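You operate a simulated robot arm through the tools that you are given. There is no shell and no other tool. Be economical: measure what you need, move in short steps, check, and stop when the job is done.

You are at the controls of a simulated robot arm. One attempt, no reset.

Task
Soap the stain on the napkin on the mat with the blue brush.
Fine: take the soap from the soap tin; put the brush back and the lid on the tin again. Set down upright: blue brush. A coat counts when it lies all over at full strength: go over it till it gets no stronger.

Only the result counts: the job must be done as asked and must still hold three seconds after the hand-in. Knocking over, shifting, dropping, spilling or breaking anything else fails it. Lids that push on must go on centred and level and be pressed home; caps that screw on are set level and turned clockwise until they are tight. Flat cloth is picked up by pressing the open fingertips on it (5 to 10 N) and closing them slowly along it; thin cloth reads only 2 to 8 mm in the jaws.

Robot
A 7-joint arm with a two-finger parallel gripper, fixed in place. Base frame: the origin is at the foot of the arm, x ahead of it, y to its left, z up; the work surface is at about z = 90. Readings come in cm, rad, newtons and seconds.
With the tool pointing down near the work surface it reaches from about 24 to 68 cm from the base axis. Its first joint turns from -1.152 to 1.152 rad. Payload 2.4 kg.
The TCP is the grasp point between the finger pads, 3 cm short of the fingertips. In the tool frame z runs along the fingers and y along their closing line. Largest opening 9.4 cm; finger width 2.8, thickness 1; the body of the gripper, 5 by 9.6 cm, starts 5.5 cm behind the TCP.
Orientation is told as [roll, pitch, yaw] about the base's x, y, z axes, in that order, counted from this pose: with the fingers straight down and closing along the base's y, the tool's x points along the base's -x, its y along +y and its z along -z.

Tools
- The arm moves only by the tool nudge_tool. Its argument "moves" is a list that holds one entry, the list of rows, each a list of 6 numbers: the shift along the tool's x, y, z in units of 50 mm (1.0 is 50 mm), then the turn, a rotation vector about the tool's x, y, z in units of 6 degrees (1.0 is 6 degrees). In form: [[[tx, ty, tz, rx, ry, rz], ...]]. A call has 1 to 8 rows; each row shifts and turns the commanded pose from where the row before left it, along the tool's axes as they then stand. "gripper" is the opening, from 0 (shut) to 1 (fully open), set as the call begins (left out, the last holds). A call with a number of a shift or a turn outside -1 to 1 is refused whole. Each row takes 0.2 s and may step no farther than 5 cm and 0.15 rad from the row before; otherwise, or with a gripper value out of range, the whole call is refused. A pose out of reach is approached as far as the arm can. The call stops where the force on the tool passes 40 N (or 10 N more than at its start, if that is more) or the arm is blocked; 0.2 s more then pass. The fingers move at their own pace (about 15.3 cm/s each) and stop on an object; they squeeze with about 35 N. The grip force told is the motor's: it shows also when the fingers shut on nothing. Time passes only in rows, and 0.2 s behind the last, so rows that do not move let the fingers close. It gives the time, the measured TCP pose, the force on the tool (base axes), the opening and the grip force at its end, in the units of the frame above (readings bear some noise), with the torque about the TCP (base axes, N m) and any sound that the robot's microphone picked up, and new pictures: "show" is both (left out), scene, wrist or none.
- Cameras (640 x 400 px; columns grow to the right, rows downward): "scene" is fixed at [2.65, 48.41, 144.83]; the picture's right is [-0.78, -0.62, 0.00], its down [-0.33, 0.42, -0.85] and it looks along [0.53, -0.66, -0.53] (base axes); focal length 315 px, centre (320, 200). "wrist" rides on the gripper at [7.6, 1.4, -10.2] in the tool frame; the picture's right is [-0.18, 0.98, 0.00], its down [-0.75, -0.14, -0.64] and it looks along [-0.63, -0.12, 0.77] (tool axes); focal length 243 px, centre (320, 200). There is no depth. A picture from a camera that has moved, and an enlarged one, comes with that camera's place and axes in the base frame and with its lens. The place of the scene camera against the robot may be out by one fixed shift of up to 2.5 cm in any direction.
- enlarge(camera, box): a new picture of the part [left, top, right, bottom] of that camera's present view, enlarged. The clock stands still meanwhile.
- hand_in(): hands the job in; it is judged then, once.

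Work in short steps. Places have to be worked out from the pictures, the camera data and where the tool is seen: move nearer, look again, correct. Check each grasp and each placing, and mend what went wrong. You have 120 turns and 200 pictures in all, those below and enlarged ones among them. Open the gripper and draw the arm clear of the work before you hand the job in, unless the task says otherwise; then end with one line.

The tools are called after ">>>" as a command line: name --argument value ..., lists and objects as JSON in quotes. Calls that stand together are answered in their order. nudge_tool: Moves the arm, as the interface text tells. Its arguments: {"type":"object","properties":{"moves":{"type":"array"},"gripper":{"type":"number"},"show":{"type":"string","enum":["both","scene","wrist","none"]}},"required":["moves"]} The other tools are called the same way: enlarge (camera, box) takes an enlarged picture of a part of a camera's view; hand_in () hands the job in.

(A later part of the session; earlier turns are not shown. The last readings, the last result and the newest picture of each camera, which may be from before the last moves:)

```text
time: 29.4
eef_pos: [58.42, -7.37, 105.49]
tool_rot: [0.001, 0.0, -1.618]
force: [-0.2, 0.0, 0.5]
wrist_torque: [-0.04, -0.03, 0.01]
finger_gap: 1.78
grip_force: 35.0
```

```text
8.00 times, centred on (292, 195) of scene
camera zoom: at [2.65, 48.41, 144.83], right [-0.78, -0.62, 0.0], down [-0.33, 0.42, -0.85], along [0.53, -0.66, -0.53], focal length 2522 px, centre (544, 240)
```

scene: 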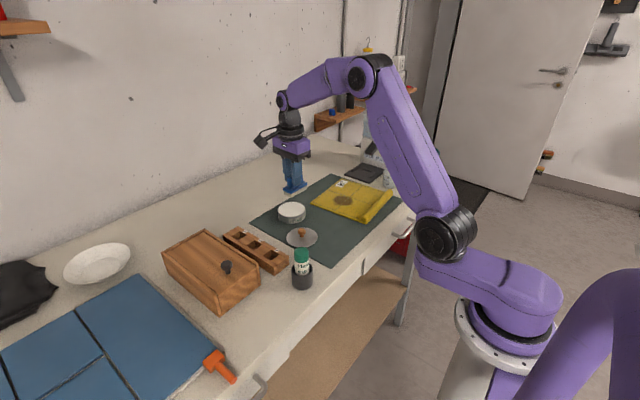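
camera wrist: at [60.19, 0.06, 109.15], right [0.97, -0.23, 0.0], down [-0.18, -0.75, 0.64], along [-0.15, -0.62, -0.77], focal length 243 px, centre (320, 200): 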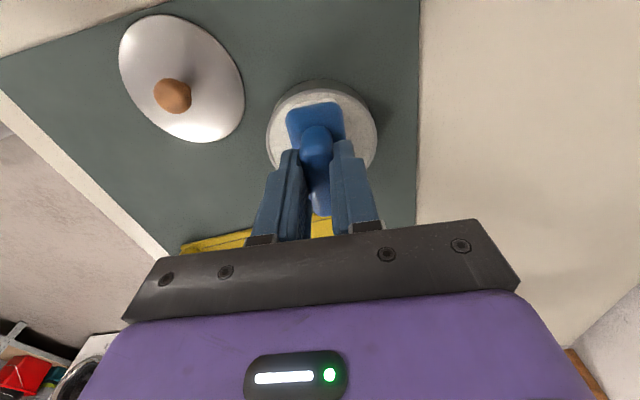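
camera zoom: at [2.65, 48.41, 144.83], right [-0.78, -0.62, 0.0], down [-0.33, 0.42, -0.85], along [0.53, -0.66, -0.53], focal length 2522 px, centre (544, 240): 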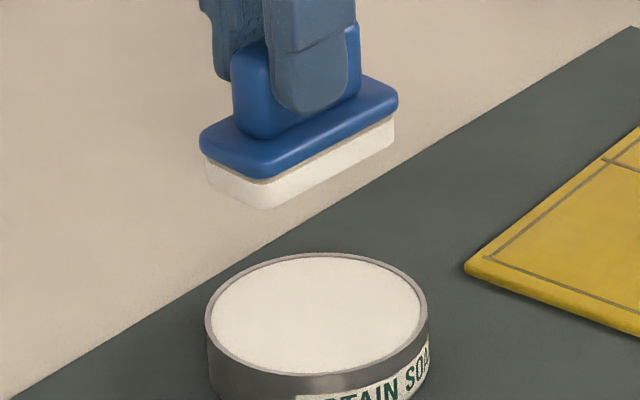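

Bristles are coated white, tin unmoved. I carry the brush toward the stain and stop just short of it to locate it.

>>> nudge_tool --moves '[[[-0.662, -0.428, 0, 0, 0, 0], [-0.662, -0.428, 0, 0, 0, 0], [-0.662, -0.428, 0, 0, 0, 0], [0, 0, 0, 0, 0, 0]]]'

>>> enlarge --camera "scene" --box '[290, 150, 418, 230]'

```text
time: 30.4
eef_pos: [51.61, -17.03, 105.38]
tool_rot: [0.0, 0.002, -1.621]
force: [-0.3, -0.2, 0.6]
wrist_torque: [0.0, -0.01, -0.02]
finger_gap: 1.78
grip_force: 35.1
camera wrist: at [53.44, -9.43, 115.58], right [0.97, -0.23, 0.0], down [-0.18, -0.75, 0.64], along [-0.15, -0.62, -0.77], focal length 243 px, centre (320, 200)
```

scene: 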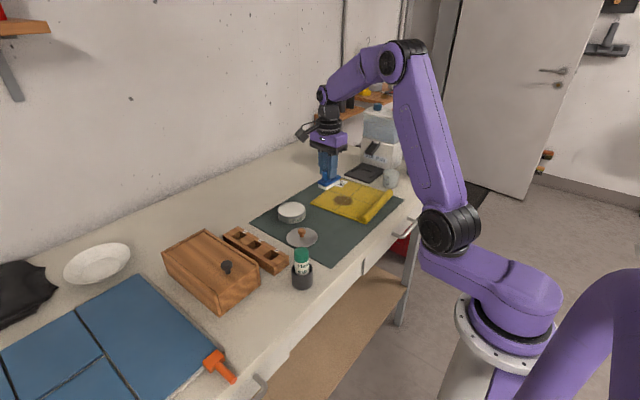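
wrist: 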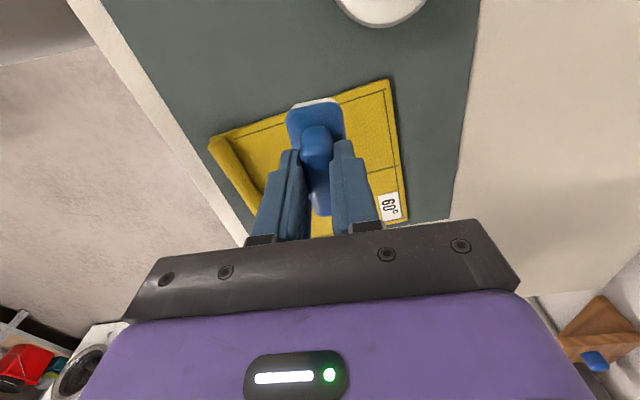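

```text
5.00 times, centred on (354, 190) of scene
camera zoom: at [2.65, 48.41, 144.83], right [-0.78, -0.62, 0.0], down [-0.33, 0.42, -0.85], along [0.53, -0.66, -0.53], focal length 1577 px, centre (150, 250)
```

zoom: 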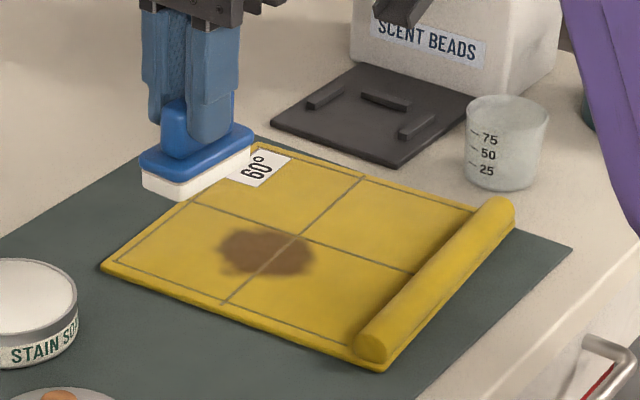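

Stain centre ≈ (51.3, −24.5), about 5–6 cm across; napkin surface near z≈91. I move the brush over it and down to z≈98.7, then check.

>>> nudge_tool --moves '[[[-0.7, 0.005, 0.2, 0, 0, 0], [-0.7, 0.005, 0.4, 0, 0, 0], [0, 0, 0.5, 0, 0, 0], [0, 0, 0.22, 0, 0, 0], [0, 0, 0, 0, 0, 0]]]' --show "wrist"

>>> enlarge --camera "scene" --box '[300, 165, 380, 215]'

```text
time: 31.6
eef_pos: [51.31, -23.91, 98.85]
tool_rot: [0.0, 0.001, -1.618]
force: [-0.3, 0.1, -0.2]
wrist_torque: [0.01, 0.02, 0.0]
finger_gap: 1.81
grip_force: 34.4
camera wrist: at [53.17, -16.44, 109.12], right [0.97, -0.23, 0.0], down [-0.18, -0.75, 0.64], along [-0.15, -0.62, -0.77], focal length 243 px, centre (320, 200)
```

wrist: 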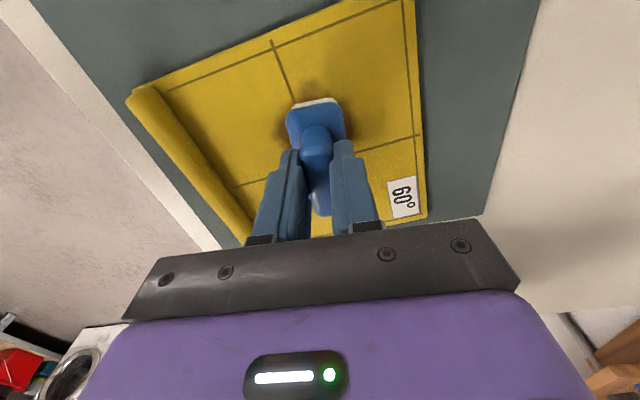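

```text
8.00 times, centred on (340, 190) of scene
camera zoom: at [2.65, 48.41, 144.83], right [-0.78, -0.62, 0.0], down [-0.33, 0.42, -0.85], along [0.53, -0.66, -0.53], focal length 2522 px, centre (160, 280)
```

zoom: 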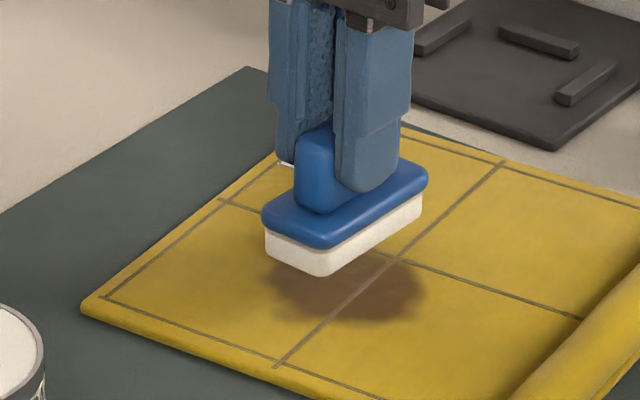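

Stain spans x≈47.9–54.1, y≈−20.6 to −27.5. I lower gently onto it until contact.

>>> nudge_tool --moves '[[[0, 0, 0.12, 0, 0, 0], [0, 0, 0.1, 0, 0, 0], [0, 0, 0, 0, 0, 0]]]' --show "none"

>>> nudge_tool --moves '[[[0, 0, 0.05, 0, 0, 0], [0, 0, 0.05, 0, 0, 0], [0, 0, 0, 0, 0, 0]]]' --show "none"

```text
time: 32.4
eef_pos: [51.3, -23.97, 97.68]
tool_rot: [0.001, -0.001, -1.618]
force: [-1.1, -0.1, -0.4]
wrist_torque: [0.01, -0.01, 0.03]
finger_gap: 1.77
grip_force: 34.8
```

```text
time: 33.2
eef_pos: [51.31, -24.07, 97.22]
tool_rot: [0.001, 0.0, -1.621]
force: [0.5, -0.3, -0.7]
wrist_torque: [0.0, 0.0, 0.02]
finger_gap: 1.77
grip_force: 35.0
```

>>> nudge_tool --moves '[[[0, 0, 0.05, 0, 0, 0], [0, 0, 0, 0, 0, 0]]]' --show "none"

>>> nudge_tool --moves '[[[0, 0, 0.04, 0, 0, 0], [0, 0, 0, 0, 0, 0]]]' --show "wrist"

>>> enlarge --camera "scene" --box '[300, 165, 380, 215]'

```text
time: 33.8
eef_pos: [51.24, -23.98, 97.07]
tool_rot: [-0.001, -0.001, -1.62]
force: [-0.5, -0.5, -1.1]
wrist_torque: [0.0, 0.03, -0.01]
finger_gap: 1.79
grip_force: 35.4
```

```text
time: 34.4
eef_pos: [51.3, -24.06, 96.79]
tool_rot: [0.003, -0.001, -1.619]
force: [-0.7, 0.8, 7.4]
wrist_torque: [0.03, 0.07, -0.01]
finger_gap: 1.78
grip_force: 35.0
camera wrist: at [53.07, -16.48, 107.05], right [0.97, -0.23, 0.0], down [-0.18, -0.75, 0.64], along [-0.15, -0.63, -0.77], focal length 243 px, centre (320, 200)
```

wrist: 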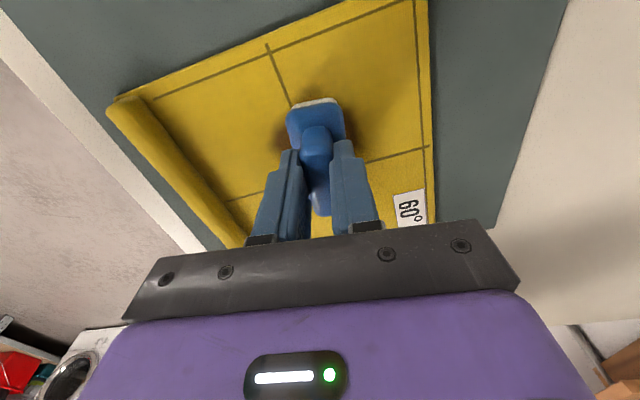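

```text
8.00 times, centred on (340, 190) of scene
camera zoom: at [2.63, 48.42, 144.83], right [-0.78, -0.62, 0.0], down [-0.33, 0.42, -0.85], along [0.53, -0.66, -0.53], focal length 2522 px, centre (160, 280)
```

zoom: 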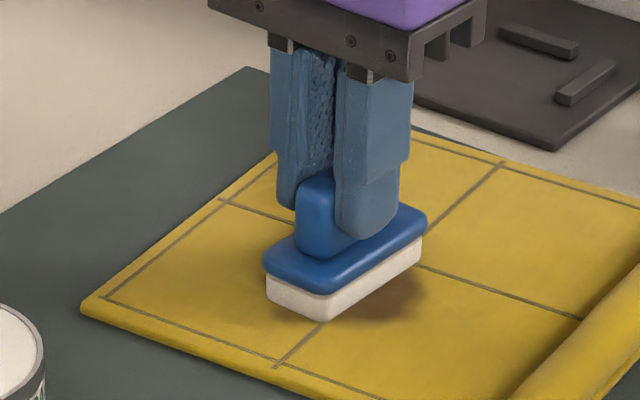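

Contact 7.4 N at z=96.8. I make a short stroke of 1.5 cm toward −x and back, and check that the napkin stays put.

>>> nudge_tool --moves '[[[0, -0.1, 0, 0, 0, 0], [0, -0.1, 0, 0, 0, 0], [0, -0.1, 0, 0, 0, 0], [0, -0.1, 0, 0, 0, 0], [0, 0, 0, 0, 0, 0]]]' --show "none"

>>> enlarge --camera "scene" --box '[300, 165, 380, 215]'

```text
time: 35.6
eef_pos: [49.14, -23.83, 96.91]
tool_rot: [0.002, -0.002, -1.619]
force: [4.7, 0.0, 14.0]
wrist_torque: [-0.04, -0.28, 0.0]
finger_gap: 1.79
grip_force: 35.2
```

```text
8.00 times, centred on (340, 190) of scene
camera zoom: at [2.64, 48.42, 144.83], right [-0.78, -0.62, 0.0], down [-0.33, 0.42, -0.85], along [0.53, -0.66, -0.53], focal length 2522 px, centre (160, 280)
```

zoom: 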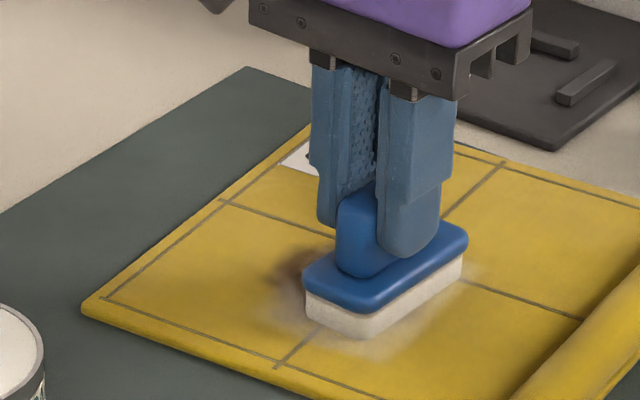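

Soap transfers and the napkin stays put. I ease up 0.5 mm and sweep back to x≈53.5.

>>> nudge_tool --moves '[[[0, 0.11, -0.01, 0, 0, 0], [0, 0.11, 0, 0, 0, 0], [0, 0.11, 0, 0, 0, 0], [0, 0.11, 0, 0, 0, 0], [0, 0.11, 0, 0, 0, 0], [0, 0.11, 0, 0, 0, 0], [0, 0.11, 0, 0, 0, 0], [0, 0.11, 0, 0, 0, 0]]]' --show "wrist"

>>> enlarge --camera "scene" --box '[300, 165, 380, 215]'

```text
time: 37.4
eef_pos: [53.72, -24.29, 96.87]
tool_rot: [0.0, 0.0, -1.62]
force: [-4.8, -0.6, 11.1]
wrist_torque: [-0.03, 0.21, 0.01]
finger_gap: 1.81
grip_force: 35.3
camera wrist: at [55.47, -16.67, 107.01], right [0.97, -0.23, 0.0], down [-0.18, -0.75, 0.64], along [-0.15, -0.62, -0.77], focal length 243 px, centre (320, 200)
```

wrist: 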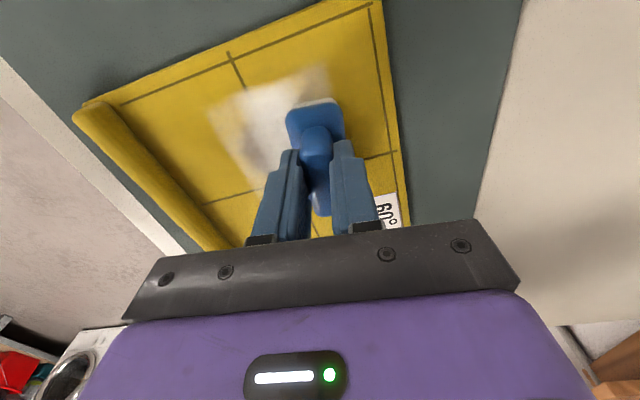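

```text
8.00 times, centred on (340, 190) of scene
camera zoom: at [2.62, 48.42, 144.83], right [-0.78, -0.62, 0.0], down [-0.33, 0.42, -0.85], along [0.53, -0.66, -0.53], focal length 2522 px, centre (160, 280)
```

zoom: 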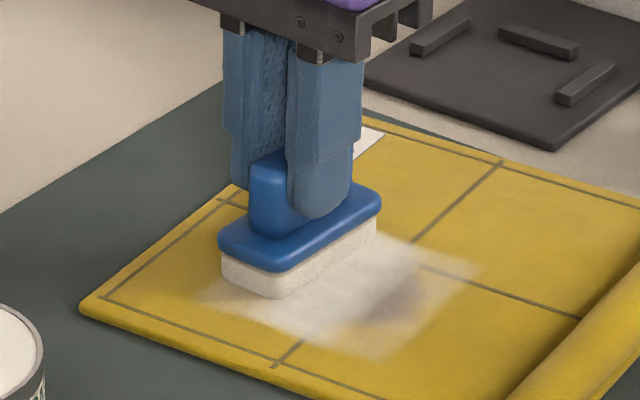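

A soapy patch is forming, thinner toward −x. I sweep back over it to x≈48.3 with a slight −y shift.

>>> nudge_tool --moves '[[[-0.1, -0.13, 0, 0, 0, 0], [0, -0.13, 0, 0, 0, 0], [0, -0.13, 0, 0, 0, 0], [0, -0.13, 0, 0, 0, 0], [0, -0.13, 0, 0, 0, 0], [0, -0.13, 0, 0, 0, 0], [0, -0.13, 0, 0, 0, 0], [0, -0.13, 0, 0, 0, 0]]]' --show "none"

>>> nudge_tool --moves '[[[0.2, 0.06, 0, 0, 0, 0], [0, 0.13, 0, 0, 0, 0], [0, 0.13, 0, 0, 0, 0], [0, 0.13, 0, 0, 0, 0], [0, 0.13, 0, 0, 0, 0], [0, 0.13, 0, 0, 0, 0], [0, 0.13, 0, 0, 0, 0], [0, 0.2, -0.3, 0, 0, 0]]]' --show "wrist"

>>> enlarge --camera "scene" --box '[300, 165, 380, 215]'

```text
time: 39.2
eef_pos: [48.41, -24.43, 96.81]
tool_rot: [-0.002, -0.002, -1.62]
force: [0.9, -0.2, 0.8]
wrist_torque: [-0.02, -0.02, -0.01]
finger_gap: 1.79
grip_force: 34.9
```

```text
time: 41.0
eef_pos: [53.64, -23.71, 98.4]
tool_rot: [0.001, 0.0, -1.62]
force: [0.0, -0.1, -1.2]
wrist_torque: [0.02, 0.03, 0.02]
finger_gap: 1.79
grip_force: 35.2
camera wrist: at [55.5, -16.17, 108.52], right [0.97, -0.23, 0.0], down [-0.18, -0.75, 0.64], along [-0.15, -0.62, -0.77], focal length 243 px, centre (320, 200)
```

wrist: 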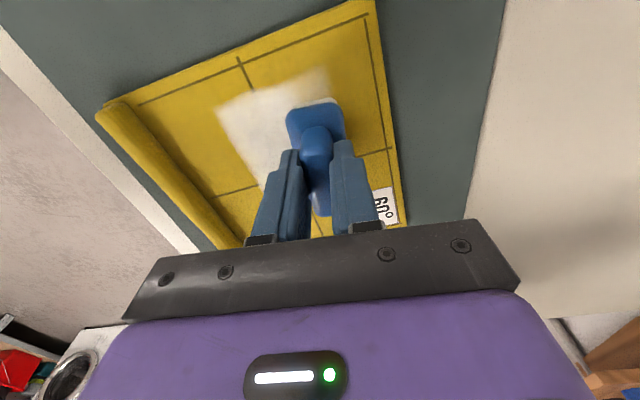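

```text
8.00 times, centred on (340, 190) of scene
camera zoom: at [2.65, 48.41, 144.83], right [-0.78, -0.62, 0.0], down [-0.33, 0.42, -0.85], along [0.53, -0.66, -0.53], focal length 2522 px, centre (160, 280)
```

zoom: 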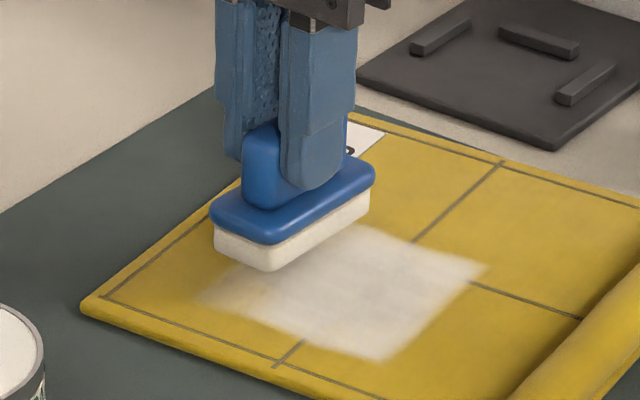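

The patch is well covered. I lift clear and head back toward the tin, looking at the stain from there.

>>> nudge_tool --moves '[[[0, 0, -0.7, 0, 0, 0], [0, 0, -0.7, 0, 0, 0], [0.825, 0.197, 0, 0, 0, 0], [0.825, 0.197, 0, 0, 0, 0], [0.825, 0.197, 0, 0, 0, 0], [0.825, 0.197, 0, 0, 0, 0], [0, 0, 0, 0, 0, 0]]]' --show "wrist"

>>> enlarge --camera "scene" --box '[300, 165, 380, 215]'

```text
time: 42.6
eef_pos: [58.22, -7.49, 105.49]
tool_rot: [0.0, -0.002, -1.62]
force: [-0.1, 0.4, -0.6]
wrist_torque: [-0.01, 0.01, 0.03]
finger_gap: 1.78
grip_force: 35.2
camera wrist: at [60.15, 0.13, 115.68], right [0.97, -0.23, 0.0], down [-0.18, -0.75, 0.64], along [-0.15, -0.62, -0.77], focal length 243 px, centre (320, 200)
```

wrist: 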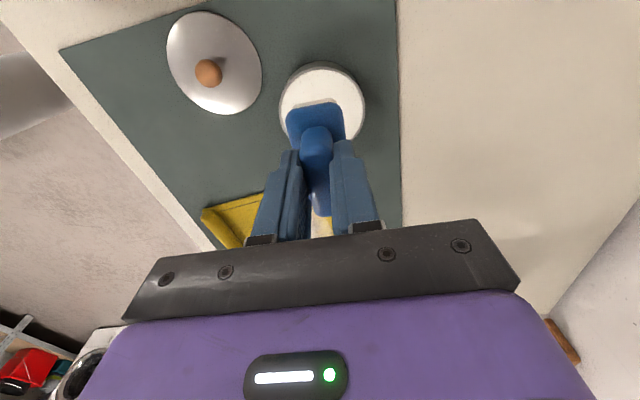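

```text
8.00 times, centred on (340, 190) of scene
camera zoom: at [2.65, 48.41, 144.83], right [-0.78, -0.62, 0.0], down [-0.33, 0.42, -0.85], along [0.53, -0.66, -0.53], focal length 2522 px, centre (160, 280)
```

zoom: 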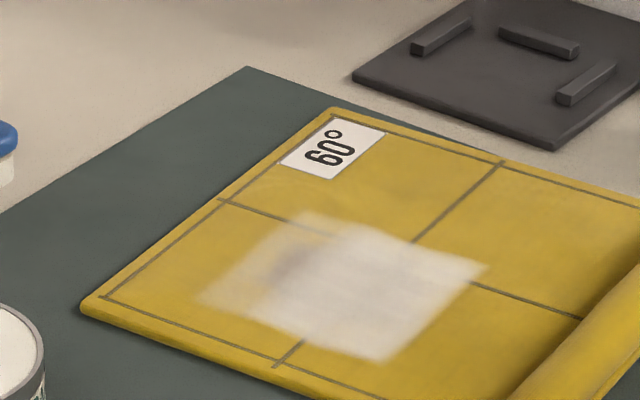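

Coverage encloses the stain; only the +x side is weak. I reload at the tin with the same alignment as before.

>>> nudge_tool --moves '[[[0, 0.015, 0.5, 0, 0, 0], [0, 0, 0.5, 0, 0, 0], [0, 0, 0.2, 0, 0, 0], [0, 0, 0.06, 0, 0, 0], [0, 0, 0.04, 0, 0, 0], [0, 0, 0, 0, 0, 0]]]' --show "none"

>>> enlarge --camera "scene" --box '[252, 170, 332, 220]'

```text
time: 44.0
eef_pos: [58.51, -7.37, 99.1]
tool_rot: [-0.001, 0.001, -1.621]
force: [-0.7, -0.5, 4.6]
wrist_torque: [0.0, 0.06, 0.01]
finger_gap: 1.8
grip_force: 35.2
```

```text
8.00 times, centred on (292, 195) of scene
camera zoom: at [2.64, 48.41, 144.83], right [-0.78, -0.62, 0.0], down [-0.33, 0.42, -0.85], along [0.53, -0.66, -0.53], focal length 2522 px, centre (544, 240)
```

zoom: 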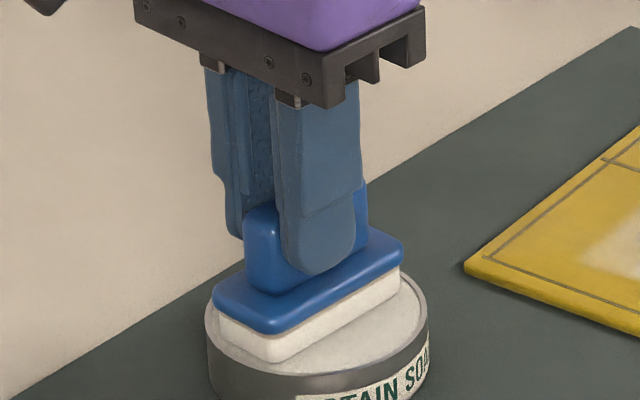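

Reloaded at 4.6 N contact. Lift and travel back over the stain's +x side.

>>> nudge_tool --moves '[[[0.02, 0, 0, 0, 0, 0], [-0.02, 0, -0.2, 0, 0, 0], [0, 0, -0.6, 0, 0, 0], [0, 0, -0.2, 0, 0, 0], [-0.84, -0.214, 0, 0, 0, 0], [-0.84, -0.214, 0, 0, 0, 0], [-0.84, -0.214, 0, 0, 0, 0], [-0.84, -0.214, 0, 0, 0, 0]]]' --show "none"

>>> nudge_tool --moves '[[[0, 0, 0.5, 0, 0, 0], [0, 0, 0.5, 0, 0, 0], [0, 0, 0.3, 0, 0, 0], [0, 0, 0, 0, 0, 0]]]' --show "none"

```text
time: 45.8
eef_pos: [53.39, -23.91, 103.89]
tool_rot: [-0.002, 0.0, -1.617]
force: [-0.7, 0.4, -0.7]
wrist_torque: [-0.01, -0.01, -0.02]
finger_gap: 1.79
grip_force: 34.5
```

```text
time: 46.8
eef_pos: [53.25, -24.03, 97.31]
tool_rot: [0.002, 0.001, -1.62]
force: [-0.9, -0.5, -0.3]
wrist_torque: [-0.01, 0.01, 0.01]
finger_gap: 1.78
grip_force: 34.7
```

At z=97.3; lowering 5 mm to contact and making strokes around x 52–54.

>>> nudge_tool --moves '[[[0, 0, 0.06, 0, 0, 0], [0, 0, 0.05, 0, 0, 0], [0, 0.1, 0, 0, 0, 0], [0, 0.1, 0, 0, 0, 0], [0, -0.1, 0, 0, 0, 0], [0, -0.1, 0, 0, 0, 0], [0, -0.1, 0, 0, 0, 0], [0, -0.1, 0, 0, 0, 0]]]' --show "none"

>>> nudge_tool --moves '[[[0.12, 0.1, 0, 0, 0, 0], [0, 0.1, 0, 0, 0, 0], [0, 0.1, 0, 0, 0, 0], [0, 0.1, 0, 0, 0, 0], [-0.24, -0.1, 0, 0, 0, 0], [0, -0.12, 0, 0, 0, 0], [0, -0.12, 0, 0, 0, 0], [0, -0.12, 0, 0, 0, 0]]]' --show "none"

>>> enlarge --camera "scene" --box '[300, 165, 380, 215]'

```text
time: 48.6
eef_pos: [52.46, -23.89, 96.75]
tool_rot: [0.002, 0.0, -1.62]
force: [2.9, -0.5, 6.7]
wrist_torque: [-0.01, -0.12, -0.03]
finger_gap: 1.77
grip_force: 35.2
```

```text
time: 50.4
eef_pos: [52.03, -24.57, 96.77]
tool_rot: [0.0, -0.002, -1.619]
force: [3.8, -0.5, 10.5]
wrist_torque: [0.05, -0.23, 0.0]
finger_gap: 1.79
grip_force: 35.2
```

```text
8.00 times, centred on (340, 190) of scene
camera zoom: at [2.64, 48.42, 144.83], right [-0.78, -0.62, 0.0], down [-0.33, 0.42, -0.85], along [0.53, -0.66, -0.53], focal length 2522 px, centre (160, 280)
```

zoom: 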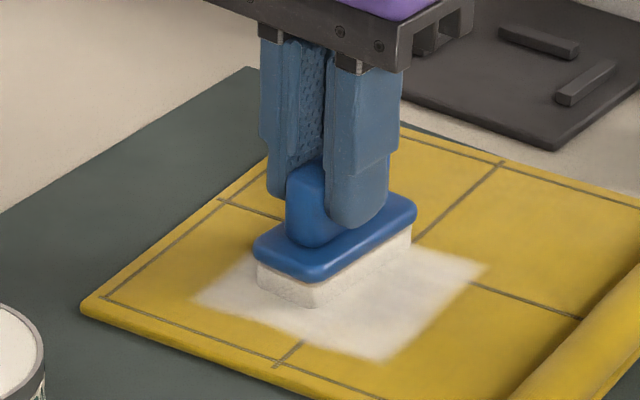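

Coat is solid white on the visible side. One more full sweep to x≈48.5 and back, then lift to inspect.

>>> nudge_tool --moves '[[[0, -0.14, 0, 0, 0, 0], [0, -0.14, 0, 0, 0, 0], [0, -0.14, 0, 0, 0, 0], [0, -0.14, 0, 0, 0, 0], [0, -0.14, 0, 0, 0, 0], [0.12, 0.1, 0, 0, 0, 0], [0, 0.14, 0, 0, 0, 0], [0, 0.14, 0, 0, 0, 0]]]' --show "none"

>>> nudge_tool --moves '[[[0, 0.14, 0, 0, 0, 0], [0, 0.14, 0, 0, 0, 0], [0, 0.14, 0, 0, 0, 0], [0, 0.14, 0, 0, 0, 0], [0, 0.14, 0, 0, 0, 0], [0, 0, -0.3, 0, 0, 0], [0, 0, -0.7, 0, 0, 0], [0, 0, -0.5, 0, 0, 0]]]' --show "none"

>>> nudge_tool --moves '[[[0.84, 0.2, 0, 0, 0, 0], [0.84, 0.2, 0, 0, 0, 0], [0.84, 0.2, 0, 0, 0, 0], [0.84, 0.2, 0, 0, 0, 0], [0, 0, 0, 0, 0, 0]]]' --show "none"

>>> enlarge --camera "scene" --box '[300, 165, 380, 215]'

```text
time: 52.2
eef_pos: [50.38, -23.78, 96.75]
tool_rot: [-0.002, -0.001, -1.62]
force: [-8.6, -0.7, 20.5]
wrist_torque: [-0.18, 0.4, -0.03]
finger_gap: 1.81
grip_force: 35.5
```

```text
time: 54.0
eef_pos: [53.81, -24.04, 104.28]
tool_rot: [0.0, 0.0, -1.619]
force: [0.8, -0.3, 0.0]
wrist_torque: [0.02, 0.03, 0.03]
finger_gap: 1.78
grip_force: 34.9
```

```text
time: 55.2
eef_pos: [58.77, -7.37, 104.34]
tool_rot: [0.0, 0.001, -1.619]
force: [-1.6, 1.1, -0.1]
wrist_torque: [0.0, 0.01, -0.02]
finger_gap: 1.82
grip_force: 35.2
```

```text
8.00 times, centred on (340, 190) of scene
camera zoom: at [2.65, 48.41, 144.83], right [-0.78, -0.62, 0.0], down [-0.33, 0.42, -0.85], along [0.53, -0.66, -0.53], focal length 2522 px, centre (160, 280)
```

zoom: 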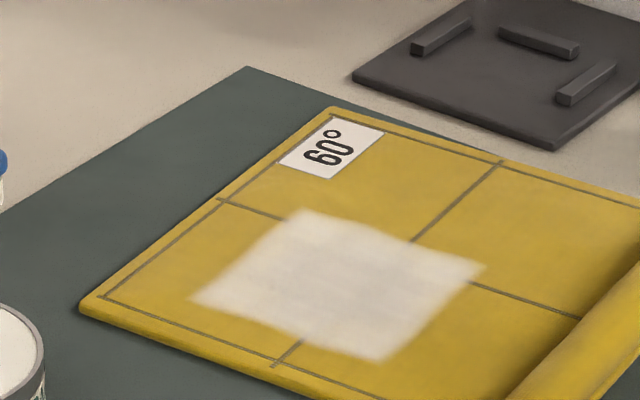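

>>> enlarge --camera "scene" --box '[320, 185, 368, 215]'

>>> nudge_tool --moves '[[[0, -0.07, 0.4, 0, 0, 0], [0, 0, 0.4, 0, 0, 0], [0, 0, 0.16, 0, 0, 0], [0, 0, 0.06, 0, 0, 0], [0, 0, 0.05, 0, 0, 0], [0, 0, 0, 0, 0, 0]]]' --show "wrist"

```text
13.33 times, centred on (344, 200) of scene
camera zoom: at [2.65, 48.41, 144.83], right [-0.78, -0.62, 0.0], down [-0.33, 0.42, -0.85], along [0.53, -0.66, -0.53], focal length 4204 px, centre (0, 200)
```

zoom: 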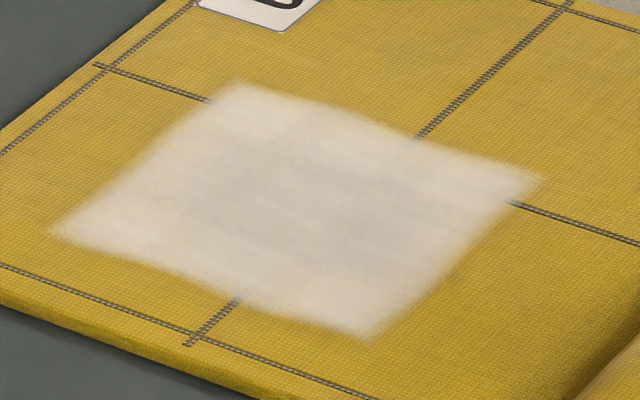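

```text
time: 56.6
eef_pos: [58.3, -7.34, 98.88]
tool_rot: [-0.002, 0.001, -1.619]
force: [0.1, -0.7, 0.0]
wrist_torque: [-0.01, -0.04, 0.0]
finger_gap: 1.79
grip_force: 35.1
camera wrist: at [60.17, 0.19, 109.14], right [0.97, -0.23, 0.0], down [-0.18, -0.75, 0.64], along [-0.15, -0.62, -0.77], focal length 243 px, centre (320, 200)
```

wrist: 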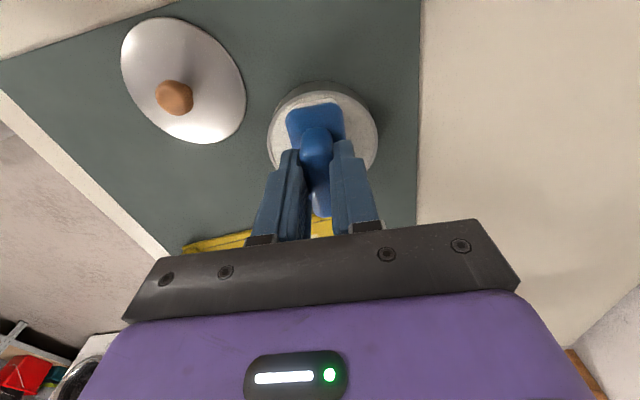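

Coat is nearly uniform; a third load will confirm it is full. No contact yet at the soap, so I press 2–3 mm more.

>>> nudge_tool --moves '[[[0, 0, 0.03, 0, 0, 0], [0, 0, 0.03, 0, 0, 0], [0, 0, 0, 0, 0, 0]]]' --show "none"

>>> nudge_tool --moves '[[[0.02, 0, 0, 0, 0, 0], [-0.02, 0, -0.2, 0, 0, 0], [0, 0, -0.6, 0, 0, 0], [0, 0, -0.2, 0, 0, 0], [-0.84, -0.214, 0, 0, 0, 0], [-0.84, -0.214, 0, 0, 0, 0], [-0.84, -0.214, 0, 0, 0, 0], [-0.84, -0.214, 0, 0, 0, 0]]]' --show "none"

>>> nudge_tool --moves '[[[0, 0, 0.5, 0, 0, 0], [0, 0, 0.5, 0, 0, 0], [0, 0, 0.2, 0, 0, 0], [0, 0, 0, 0, 0, 0]]]' --show "none"

```text
time: 57.4
eef_pos: [58.24, -7.23, 98.82]
tool_rot: [0.003, -0.001, -1.619]
force: [-6.4, 3.3, 25.0]
wrist_torque: [0.15, 0.32, -0.07]
finger_gap: 1.8
grip_force: 34.3
```

```text
time: 59.2
eef_pos: [52.96, -23.81, 103.56]
tool_rot: [0.001, -0.001, -1.618]
force: [0.3, -0.1, -0.5]
wrist_torque: [0.03, 0.05, 0.01]
finger_gap: 1.81
grip_force: 35.1
```

```text
time: 60.2
eef_pos: [53.21, -23.91, 97.68]
tool_rot: [0.0, 0.0, -1.62]
force: [-0.3, -0.1, 0.5]
wrist_torque: [0.01, 0.0, 0.01]
finger_gap: 1.79
grip_force: 35.1
```

Third load taken. Lower to contact (z≈96.75) and sweep over the whole patch.

>>> nudge_tool --moves '[[[0, 0, 0.12, 0, 0, 0], [0, 0, 0.065, 0, 0, 0], [-0.05, -0.15, 0, 0, 0, 0], [0, -0.16, 0, 0, 0, 0], [0, -0.16, 0, 0, 0, 0], [0, -0.16, 0, 0, 0, 0], [0, -0.16, 0, 0, 0, 0], [0, -0.16, 0, 0, 0, 0]]]' --show "none"

>>> nudge_tool --moves '[[[0.1, 0.1, 0, 0, 0, 0], [0, 0.16, 0, 0, 0, 0], [0, 0.16, 0, 0, 0, 0], [0, 0.16, 0, 0, 0, 0], [0, 0.16, 0, 0, 0, 0], [0, 0.16, 0, 0, 0, 0], [0, 0.16, 0, 0, 0, 0], [0, 0, 0, 0, 0, 0]]]' --show "none"

>>> nudge_tool --moves '[[[-0.05, -0.15, 0, 0, 0, 0], [0, -0.16, 0, 0, 0, 0], [0, -0.16, 0, 0, 0, 0], [0, -0.16, 0, 0, 0, 0], [0, -0.16, 0, 0, 0, 0], [0, 0, -0.3, 0, 0, 0], [0, 0, -0.5, 0, 0, 0], [0, 0, -0.5, 0, 0, 0]]]' --show "none"

```text
time: 62.0
eef_pos: [48.5, -23.88, 96.8]
tool_rot: [0.003, -0.001, -1.62]
force: [3.4, -0.3, 9.1]
wrist_torque: [-0.01, -0.16, 0.0]
finger_gap: 1.78
grip_force: 34.7
```

```text
time: 63.8
eef_pos: [53.91, -23.67, 96.87]
tool_rot: [0.0, 0.0, -1.619]
force: [-3.4, -0.7, 10.0]
wrist_torque: [-0.01, 0.12, -0.02]
finger_gap: 1.77
grip_force: 34.9
```

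```text
time: 65.6
eef_pos: [49.8, -23.66, 103.31]
tool_rot: [-0.003, 0.0, -1.621]
force: [-0.8, -0.3, -1.6]
wrist_torque: [0.01, -0.01, -0.01]
finger_gap: 1.77
grip_force: 34.7
```

Lifted. I carry the brush back above its home spot and inspect the coat.

>>> nudge_tool --moves '[[[0.783, -0.564, 0, 0, 0, 0], [0.783, -0.564, 0, 0, 0, 0], [0.783, -0.564, 0, 0, 0, 0], [0.783, -0.564, 0, 0, 0, 0], [0, 0, 0, 0, 0, 0]]]'

>>> enlarge --camera "scene" --box '[320, 185, 368, 215]'

>>> enlarge --camera "scene" --box '[240, 150, 440, 275]'

```text
time: 66.8
eef_pos: [39.61, -7.59, 103.13]
tool_rot: [0.001, 0.0, -1.619]
force: [-0.1, 0.2, -1.3]
wrist_torque: [-0.04, 0.0, -0.02]
finger_gap: 1.77
grip_force: 34.7
camera wrist: at [41.34, -0.02, 113.25], right [0.97, -0.23, 0.0], down [-0.18, -0.75, 0.64], along [-0.15, -0.62, -0.77], focal length 243 px, centre (320, 200)
```

scene: 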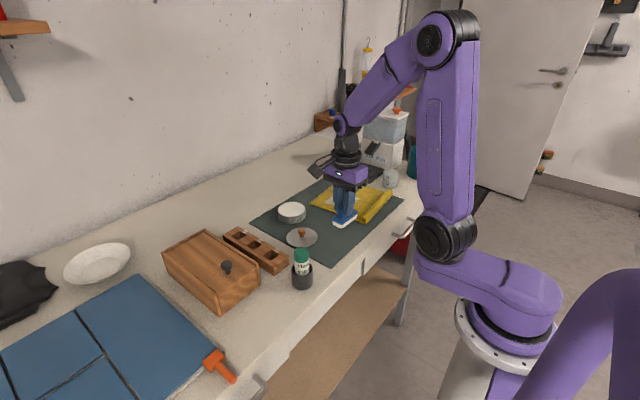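
wrist: 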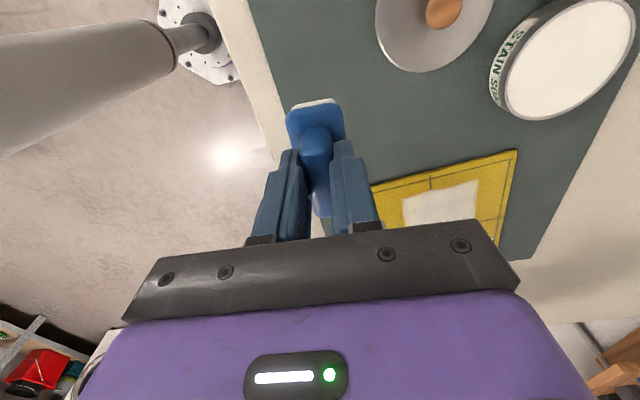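

```text
13.33 times, centred on (344, 200) of scene
camera zoom: at [2.65, 48.41, 144.83], right [-0.78, -0.62, 0.0], down [-0.33, 0.42, -0.85], along [0.53, -0.66, -0.53], focal length 4204 px, centre (0, 200)
```

zoom: 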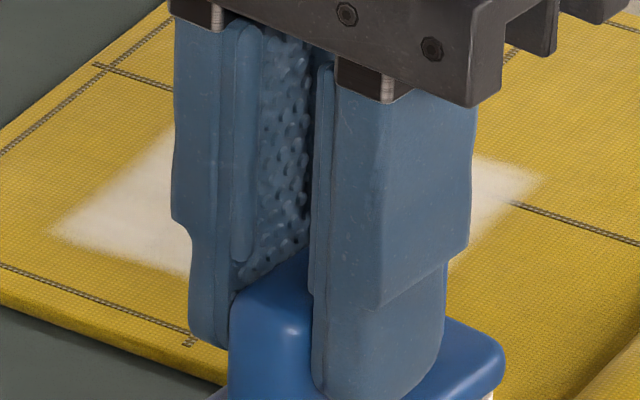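

```text
3.20 times, centred on (340, 212) of scene
camera zoom: at [2.65, 48.41, 144.83], right [-0.78, -0.62, 0.0], down [-0.33, 0.42, -0.85], along [0.53, -0.66, -0.53], focal length 1009 px, centre (256, 160)
```

zoom: 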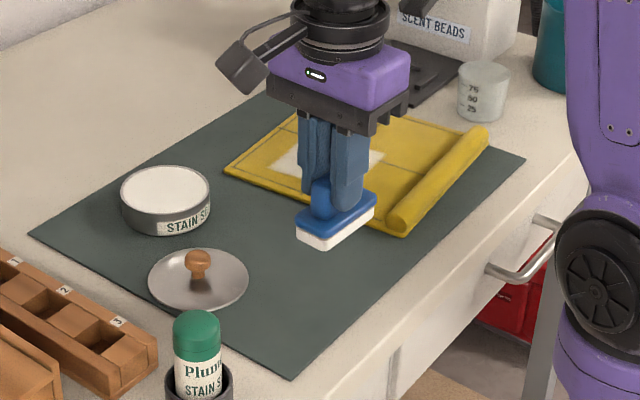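

The brush blocks the view of the coat; I step 5 cm to +y briefly to see it.

>>> nudge_tool --moves '[[[0.9, 0, -0.3, 0, 0, 0], [0.5, 0, 0, 0, 0, 0], [0, 0, 0, 0, 0, 0]]]' --show "none"

>>> enlarge --camera "scene" --box '[320, 185, 368, 215]'

>>> enlarge --camera "wrist" --box '[360, 80, 520, 180]'

```text
time: 67.6
eef_pos: [39.77, -0.68, 104.79]
tool_rot: [0.0, 0.001, -1.619]
force: [-0.2, -0.4, -0.2]
wrist_torque: [0.02, -0.03, 0.02]
finger_gap: 1.76
grip_force: 35.0
```

```text
13.33 times, centred on (344, 200) of scene
camera zoom: at [2.65, 48.41, 144.83], right [-0.78, -0.62, 0.0], down [-0.33, 0.42, -0.85], along [0.53, -0.66, -0.53], focal length 4204 px, centre (0, 200)
```

zoom: 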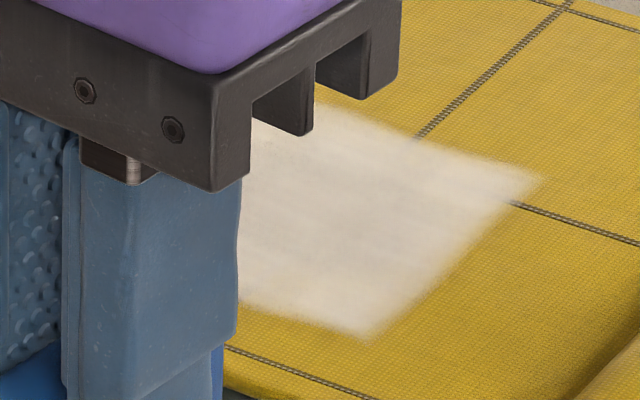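

```text
4.00 times, centred on (440, 130) of wrist
camera zoom: at [41.6, 6.96, 114.91], right [0.97, -0.23, 0.0], down [-0.18, -0.75, 0.64], along [-0.15, -0.62, -0.77], focal length 970 px, centre (-160, 480)
```

zoom: 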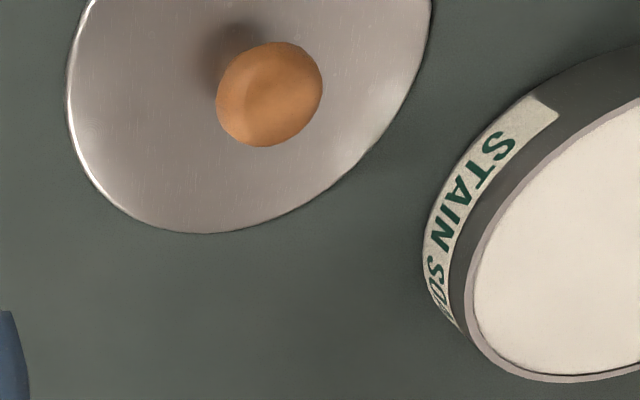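

>>> nudge_tool --moves '[[[0.4, 0.6, -0.5, 0, 0, 0], [0.2, 0.9, 0, 0, 0, 0], [0, 0.6, 0, 0, 0, 0], [0, 0, 0, 0, 0, 0]]]' --show "none"

>>> enlarge --camera "scene" --box '[320, 185, 368, 215]'

```text
time: 68.6
eef_pos: [50.42, 1.8, 107.32]
tool_rot: [-0.001, -0.001, -1.62]
force: [-0.4, -0.2, -0.5]
wrist_torque: [-0.01, 0.01, -0.01]
finger_gap: 1.79
grip_force: 35.7
```

```text
13.33 times, centred on (344, 200) of scene
camera zoom: at [2.65, 48.41, 144.83], right [-0.78, -0.62, 0.0], down [-0.33, 0.42, -0.85], along [0.53, -0.66, -0.53], focal length 4204 px, centre (0, 200)
```

zoom: 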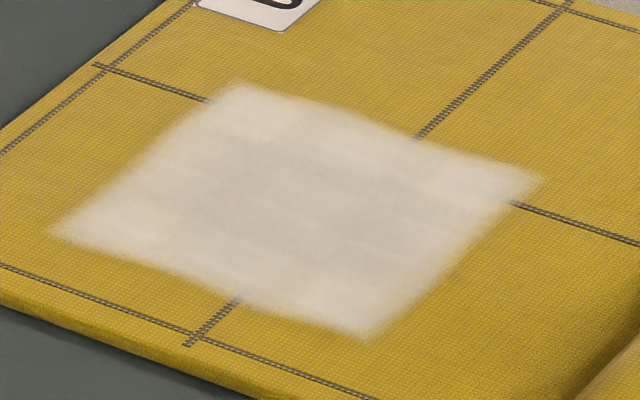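

The coat is uniform and no stronger than before: complete. Now the brush goes back to its home at TCP (39.3, −7.45).

>>> nudge_tool --moves '[[[-0.489, -0.533, 0, 0, 0, 0], [-0.489, -0.533, 0, 0, 0, 0], [-0.489, -0.533, 0, 0, 0, 0], [-0.489, -0.533, 0, 0, 0, 0], [0, 0, 0.6, 0, 0, 0], [0, 0, 0.6, 0, 0, 0], [0, 0, 0.6, 0, 0, 0], [0, 0, 0, 0, 0, 0]]]' --show "none"

>>> nudge_tool --moves '[[[0, 0, 0.12, 0, 0, 0], [0, 0, 0.05, 0, 0, 0], [0, 0, 0, 0, 0, 0]]]' --show "none"

>>> enlarge --camera "scene" --box '[304, 200, 384, 250]'

```text
time: 70.4
eef_pos: [39.11, -7.42, 98.21]
tool_rot: [-0.001, -0.002, -1.619]
force: [-0.1, -0.4, -0.8]
wrist_torque: [0.0, 0.0, 0.01]
finger_gap: 1.79
grip_force: 34.9
```

```text
time: 71.2
eef_pos: [39.17, -7.34, 97.35]
tool_rot: [-0.002, 0.0, -1.62]
force: [-0.2, 0.5, -1.1]
wrist_torque: [0.04, -0.02, 0.01]
finger_gap: 1.8
grip_force: 35.6
```

```text
8.00 times, centred on (344, 225) of scene
camera zoom: at [2.65, 48.41, 144.83], right [-0.78, -0.62, 0.0], down [-0.33, 0.42, -0.85], along [0.53, -0.66, -0.53], focal length 2522 px, centre (128, 0)
```

zoom: 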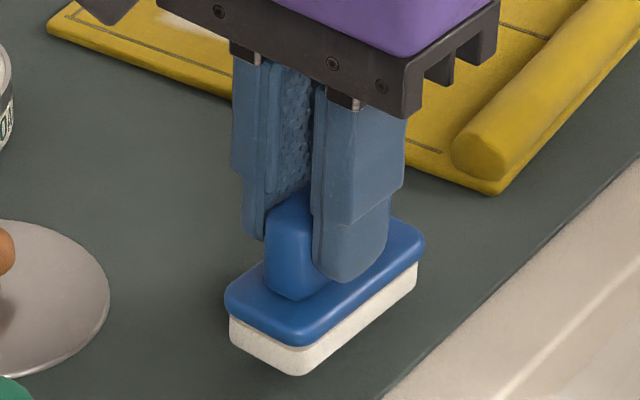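

Nearly home; I lower in 2 mm steps to contact (expected ≈96.4).

>>> nudge_tool --moves '[[[0, 0.02, 0.07, 0, 0, 0], [0, 0, 0.06, 0, 0, 0], [0, 0, 0, 0, 0, 0]]]' --show "none"

>>> nudge_tool --moves '[[[0, 0, 0.05, 0, 0, 0], [0, 0, 0, 0, 0, 0]]]' --show "none"

```text
time: 72.0
eef_pos: [39.21, -7.36, 96.75]
tool_rot: [0.0, 0.001, -1.619]
force: [-0.2, -0.6, -0.2]
wrist_torque: [0.03, 0.0, -0.03]
finger_gap: 1.78
grip_force: 34.9
```

```text
time: 72.6
eef_pos: [39.41, -7.35, 96.53]
tool_rot: [0.0, 0.002, -1.619]
force: [-0.3, 0.6, 0.2]
wrist_torque: [0.0, 0.02, -0.02]
finger_gap: 1.75
grip_force: 35.0
```

>>> nudge_tool --moves '[[[0, 0, 0.03, 0, 0, 0], [0, 0, 0, 0, 0, 0]]]' --show "none"

>>> enlarge --camera "scene" --box '[304, 200, 384, 250]'

```text
time: 73.2
eef_pos: [39.4, -7.45, 96.3]
tool_rot: [0.003, 0.0, -1.62]
force: [-0.2, -0.4, -0.7]
wrist_torque: [0.01, 0.02, 0.04]
finger_gap: 1.8
grip_force: 34.8
```

```text
8.00 times, centred on (344, 225) of scene
camera zoom: at [2.65, 48.41, 144.83], right [-0.78, -0.62, 0.0], down [-0.33, 0.42, -0.85], along [0.53, -0.66, -0.53], focal length 2522 px, centre (128, 0)
```

zoom: 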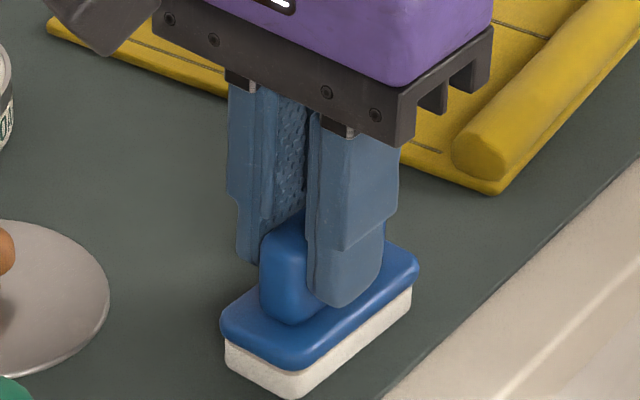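

It matches the original picture almost exactly; another 1–2 mm to confirm contact.

>>> nudge_tool --moves '[[[0, 0, 0.03, 0, 0, 0], [0, 0, 0, 0, 0, 0]]]' --show "none"

```text
time: 73.8
eef_pos: [39.27, -7.39, 96.35]
tool_rot: [0.002, 0.001, -1.621]
force: [-3.0, 2.8, 21.4]
wrist_torque: [0.02, 0.32, -0.04]
finger_gap: 1.79
grip_force: 34.9
```

Firm contact (21 N); I ease up 1.5 mm, open the fingers to about 4.7 cm, and rise.

>>> nudge_tool --moves '[[[0, 0, -0.03, 0, 0, 0], [0, 0, 0, 0, 0, 0]]]' --show "none"

>>> nudge_tool --moves '[[[0, 0, 0, 0, 0, 0], [0, 0, 0, 0, 0, 0], [0, 0, 0, 0, 0, 0]]]' --gripper 0.5 --show "none"

>>> nudge_tool --moves '[[[0, 0, -0.4, 0, 0, 0], [0, 0, -0.8, 0, 0, 0], [0, 0, -0.8, 0, 0, 0], [0, 0, 0, 0, 0, 0]]]'

>>> enlarge --camera "scene" --box '[264, 190, 392, 270]'

```text
time: 74.4
eef_pos: [39.24, -7.26, 96.4]
tool_rot: [0.001, 0.0, -1.619]
force: [0.7, -0.5, -0.2]
wrist_torque: [0.03, 0.05, -0.01]
finger_gap: 1.79
grip_force: 35.4
```

```text
time: 75.2
eef_pos: [39.29, -7.36, 96.37]
tool_rot: [0.001, 0.001, -1.62]
force: [0.4, 0.1, -0.7]
wrist_torque: [0.01, 0.0, 0.01]
finger_gap: 4.71
grip_force: 0.0
```

```text
time: 76.2
eef_pos: [39.32, -7.23, 106.38]
tool_rot: [-0.002, 0.0, -1.619]
force: [-0.1, 0.0, 1.3]
wrist_torque: [0.01, 0.0, -0.01]
finger_gap: 4.7
grip_force: 0.1
camera wrist: at [41.11, 0.27, 116.63], right [0.97, -0.23, 0.0], down [-0.18, -0.75, 0.64], along [-0.15, -0.62, -0.77], focal length 243 px, centre (320, 200)
```

scene: 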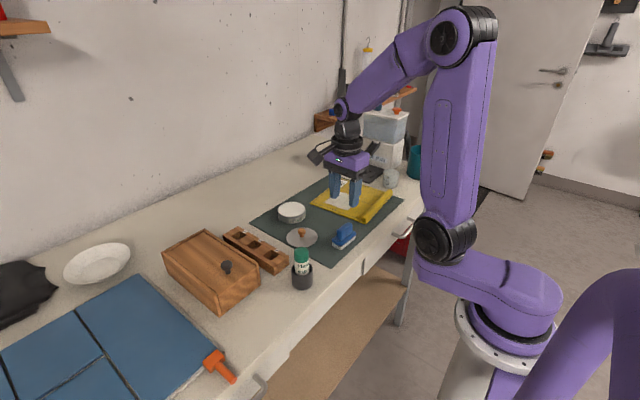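
wrist: 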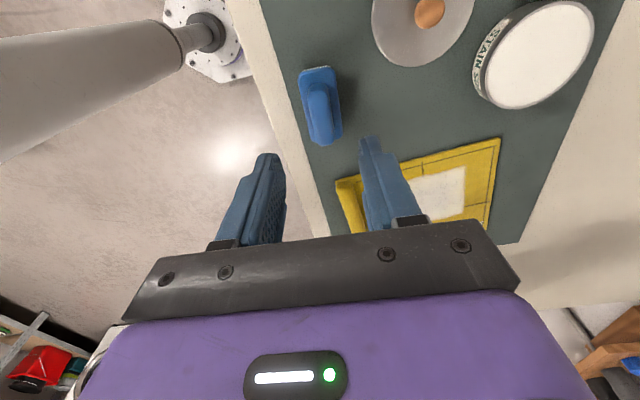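

```text
5.00 times, centred on (328, 230) of scene
camera zoom: at [2.65, 48.41, 144.83], right [-0.78, -0.62, 0.0], down [-0.33, 0.42, -0.85], along [0.53, -0.66, -0.53], focal length 1577 px, centre (280, 50)
```

zoom: 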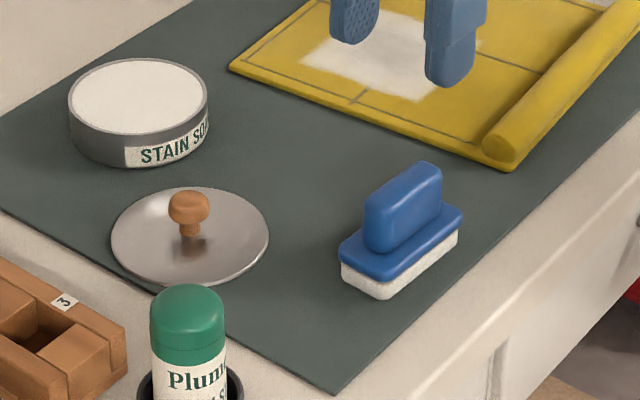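

The brush stands at its home spot. Now the lid: keeping this yaw, which lets the fingers centre the knob in x, I move above it for alignment.

>>> nudge_tool --moves '[[[0.338, 0.631, 0, 0, 0, 0], [0.338, 0.631, 0, 0, 0, 0], [0.338, 0.631, 0, 0, 0, 0], [0, 0, 0.7, 0, 0, 0], [0, 0, 0, 0, 0, 0]]]'

>>> enlarge --camera "wrist" --box '[240, 60, 400, 160]'

```text
time: 77.4
eef_pos: [48.86, -2.79, 102.83]
tool_rot: [0.0, 0.0, -1.62]
force: [-0.7, -0.7, -0.5]
wrist_torque: [0.0, -0.02, 0.0]
finger_gap: 4.69
grip_force: 0.0
camera wrist: at [50.7, 4.71, 112.96], right [0.97, -0.23, 0.0], down [-0.18, -0.75, 0.64], along [-0.15, -0.62, -0.77], focal length 243 px, centre (320, 200)
```

scene: 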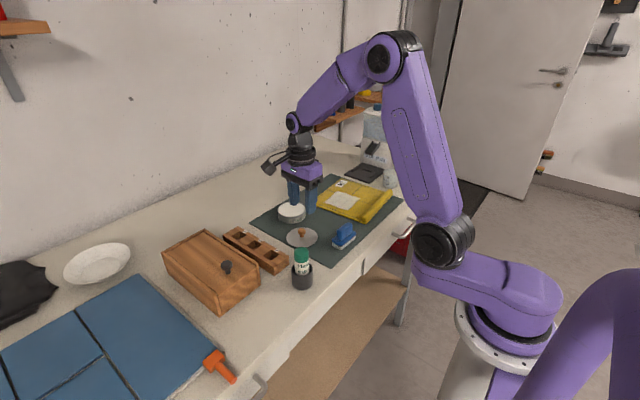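
wrist: 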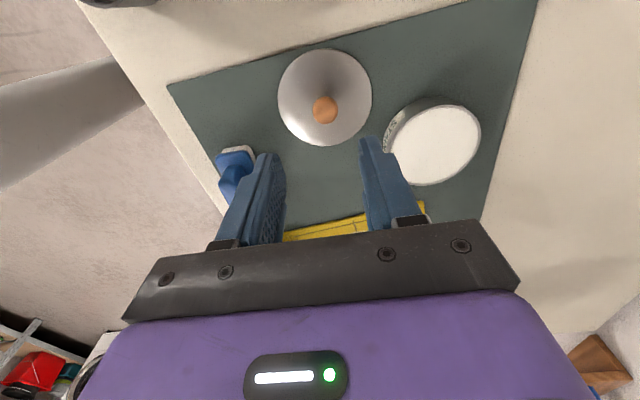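

```text
4.00 times, centred on (320, 110) of wrist
camera zoom: at [50.7, 4.71, 112.96], right [0.97, -0.23, 0.0], down [-0.18, -0.75, 0.64], along [-0.15, -0.62, -0.77], focal length 970 px, centre (320, 560)
```

zoom: 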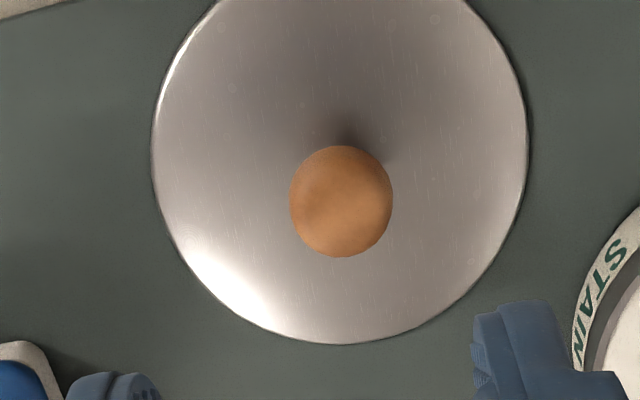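

Knob ≈ (49.5, −2.7). I shift +0.6 cm in x and lower partway to z≈98 for a check.

>>> nudge_tool --moves '[[[0.025, 0.12, 0.3, 0, 0, 0], [0, 0, 0.4, 0, 0, 0], [0, 0, 0.3, 0, 0, 0], [0, 0, 0, 0, 0, 0]]]' --show "none"

>>> enlarge --camera "wrist" --box '[240, 80, 400, 180]'

```text
time: 78.4
eef_pos: [49.56, -2.64, 97.73]
tool_rot: [0.001, 0.002, -1.62]
force: [0.2, 0.7, 0.7]
wrist_torque: [-0.03, 0.04, -0.01]
finger_gap: 4.69
grip_force: 0.1
```

```text
4.00 times, centred on (320, 130) of wrist
camera zoom: at [51.4, 4.91, 107.9], right [0.97, -0.23, 0.0], down [-0.18, -0.75, 0.64], along [-0.15, -0.62, -0.77], focal length 970 px, centre (320, 480)
```

zoom: 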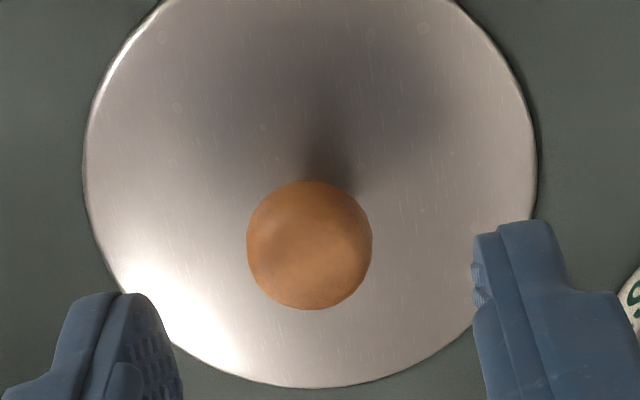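

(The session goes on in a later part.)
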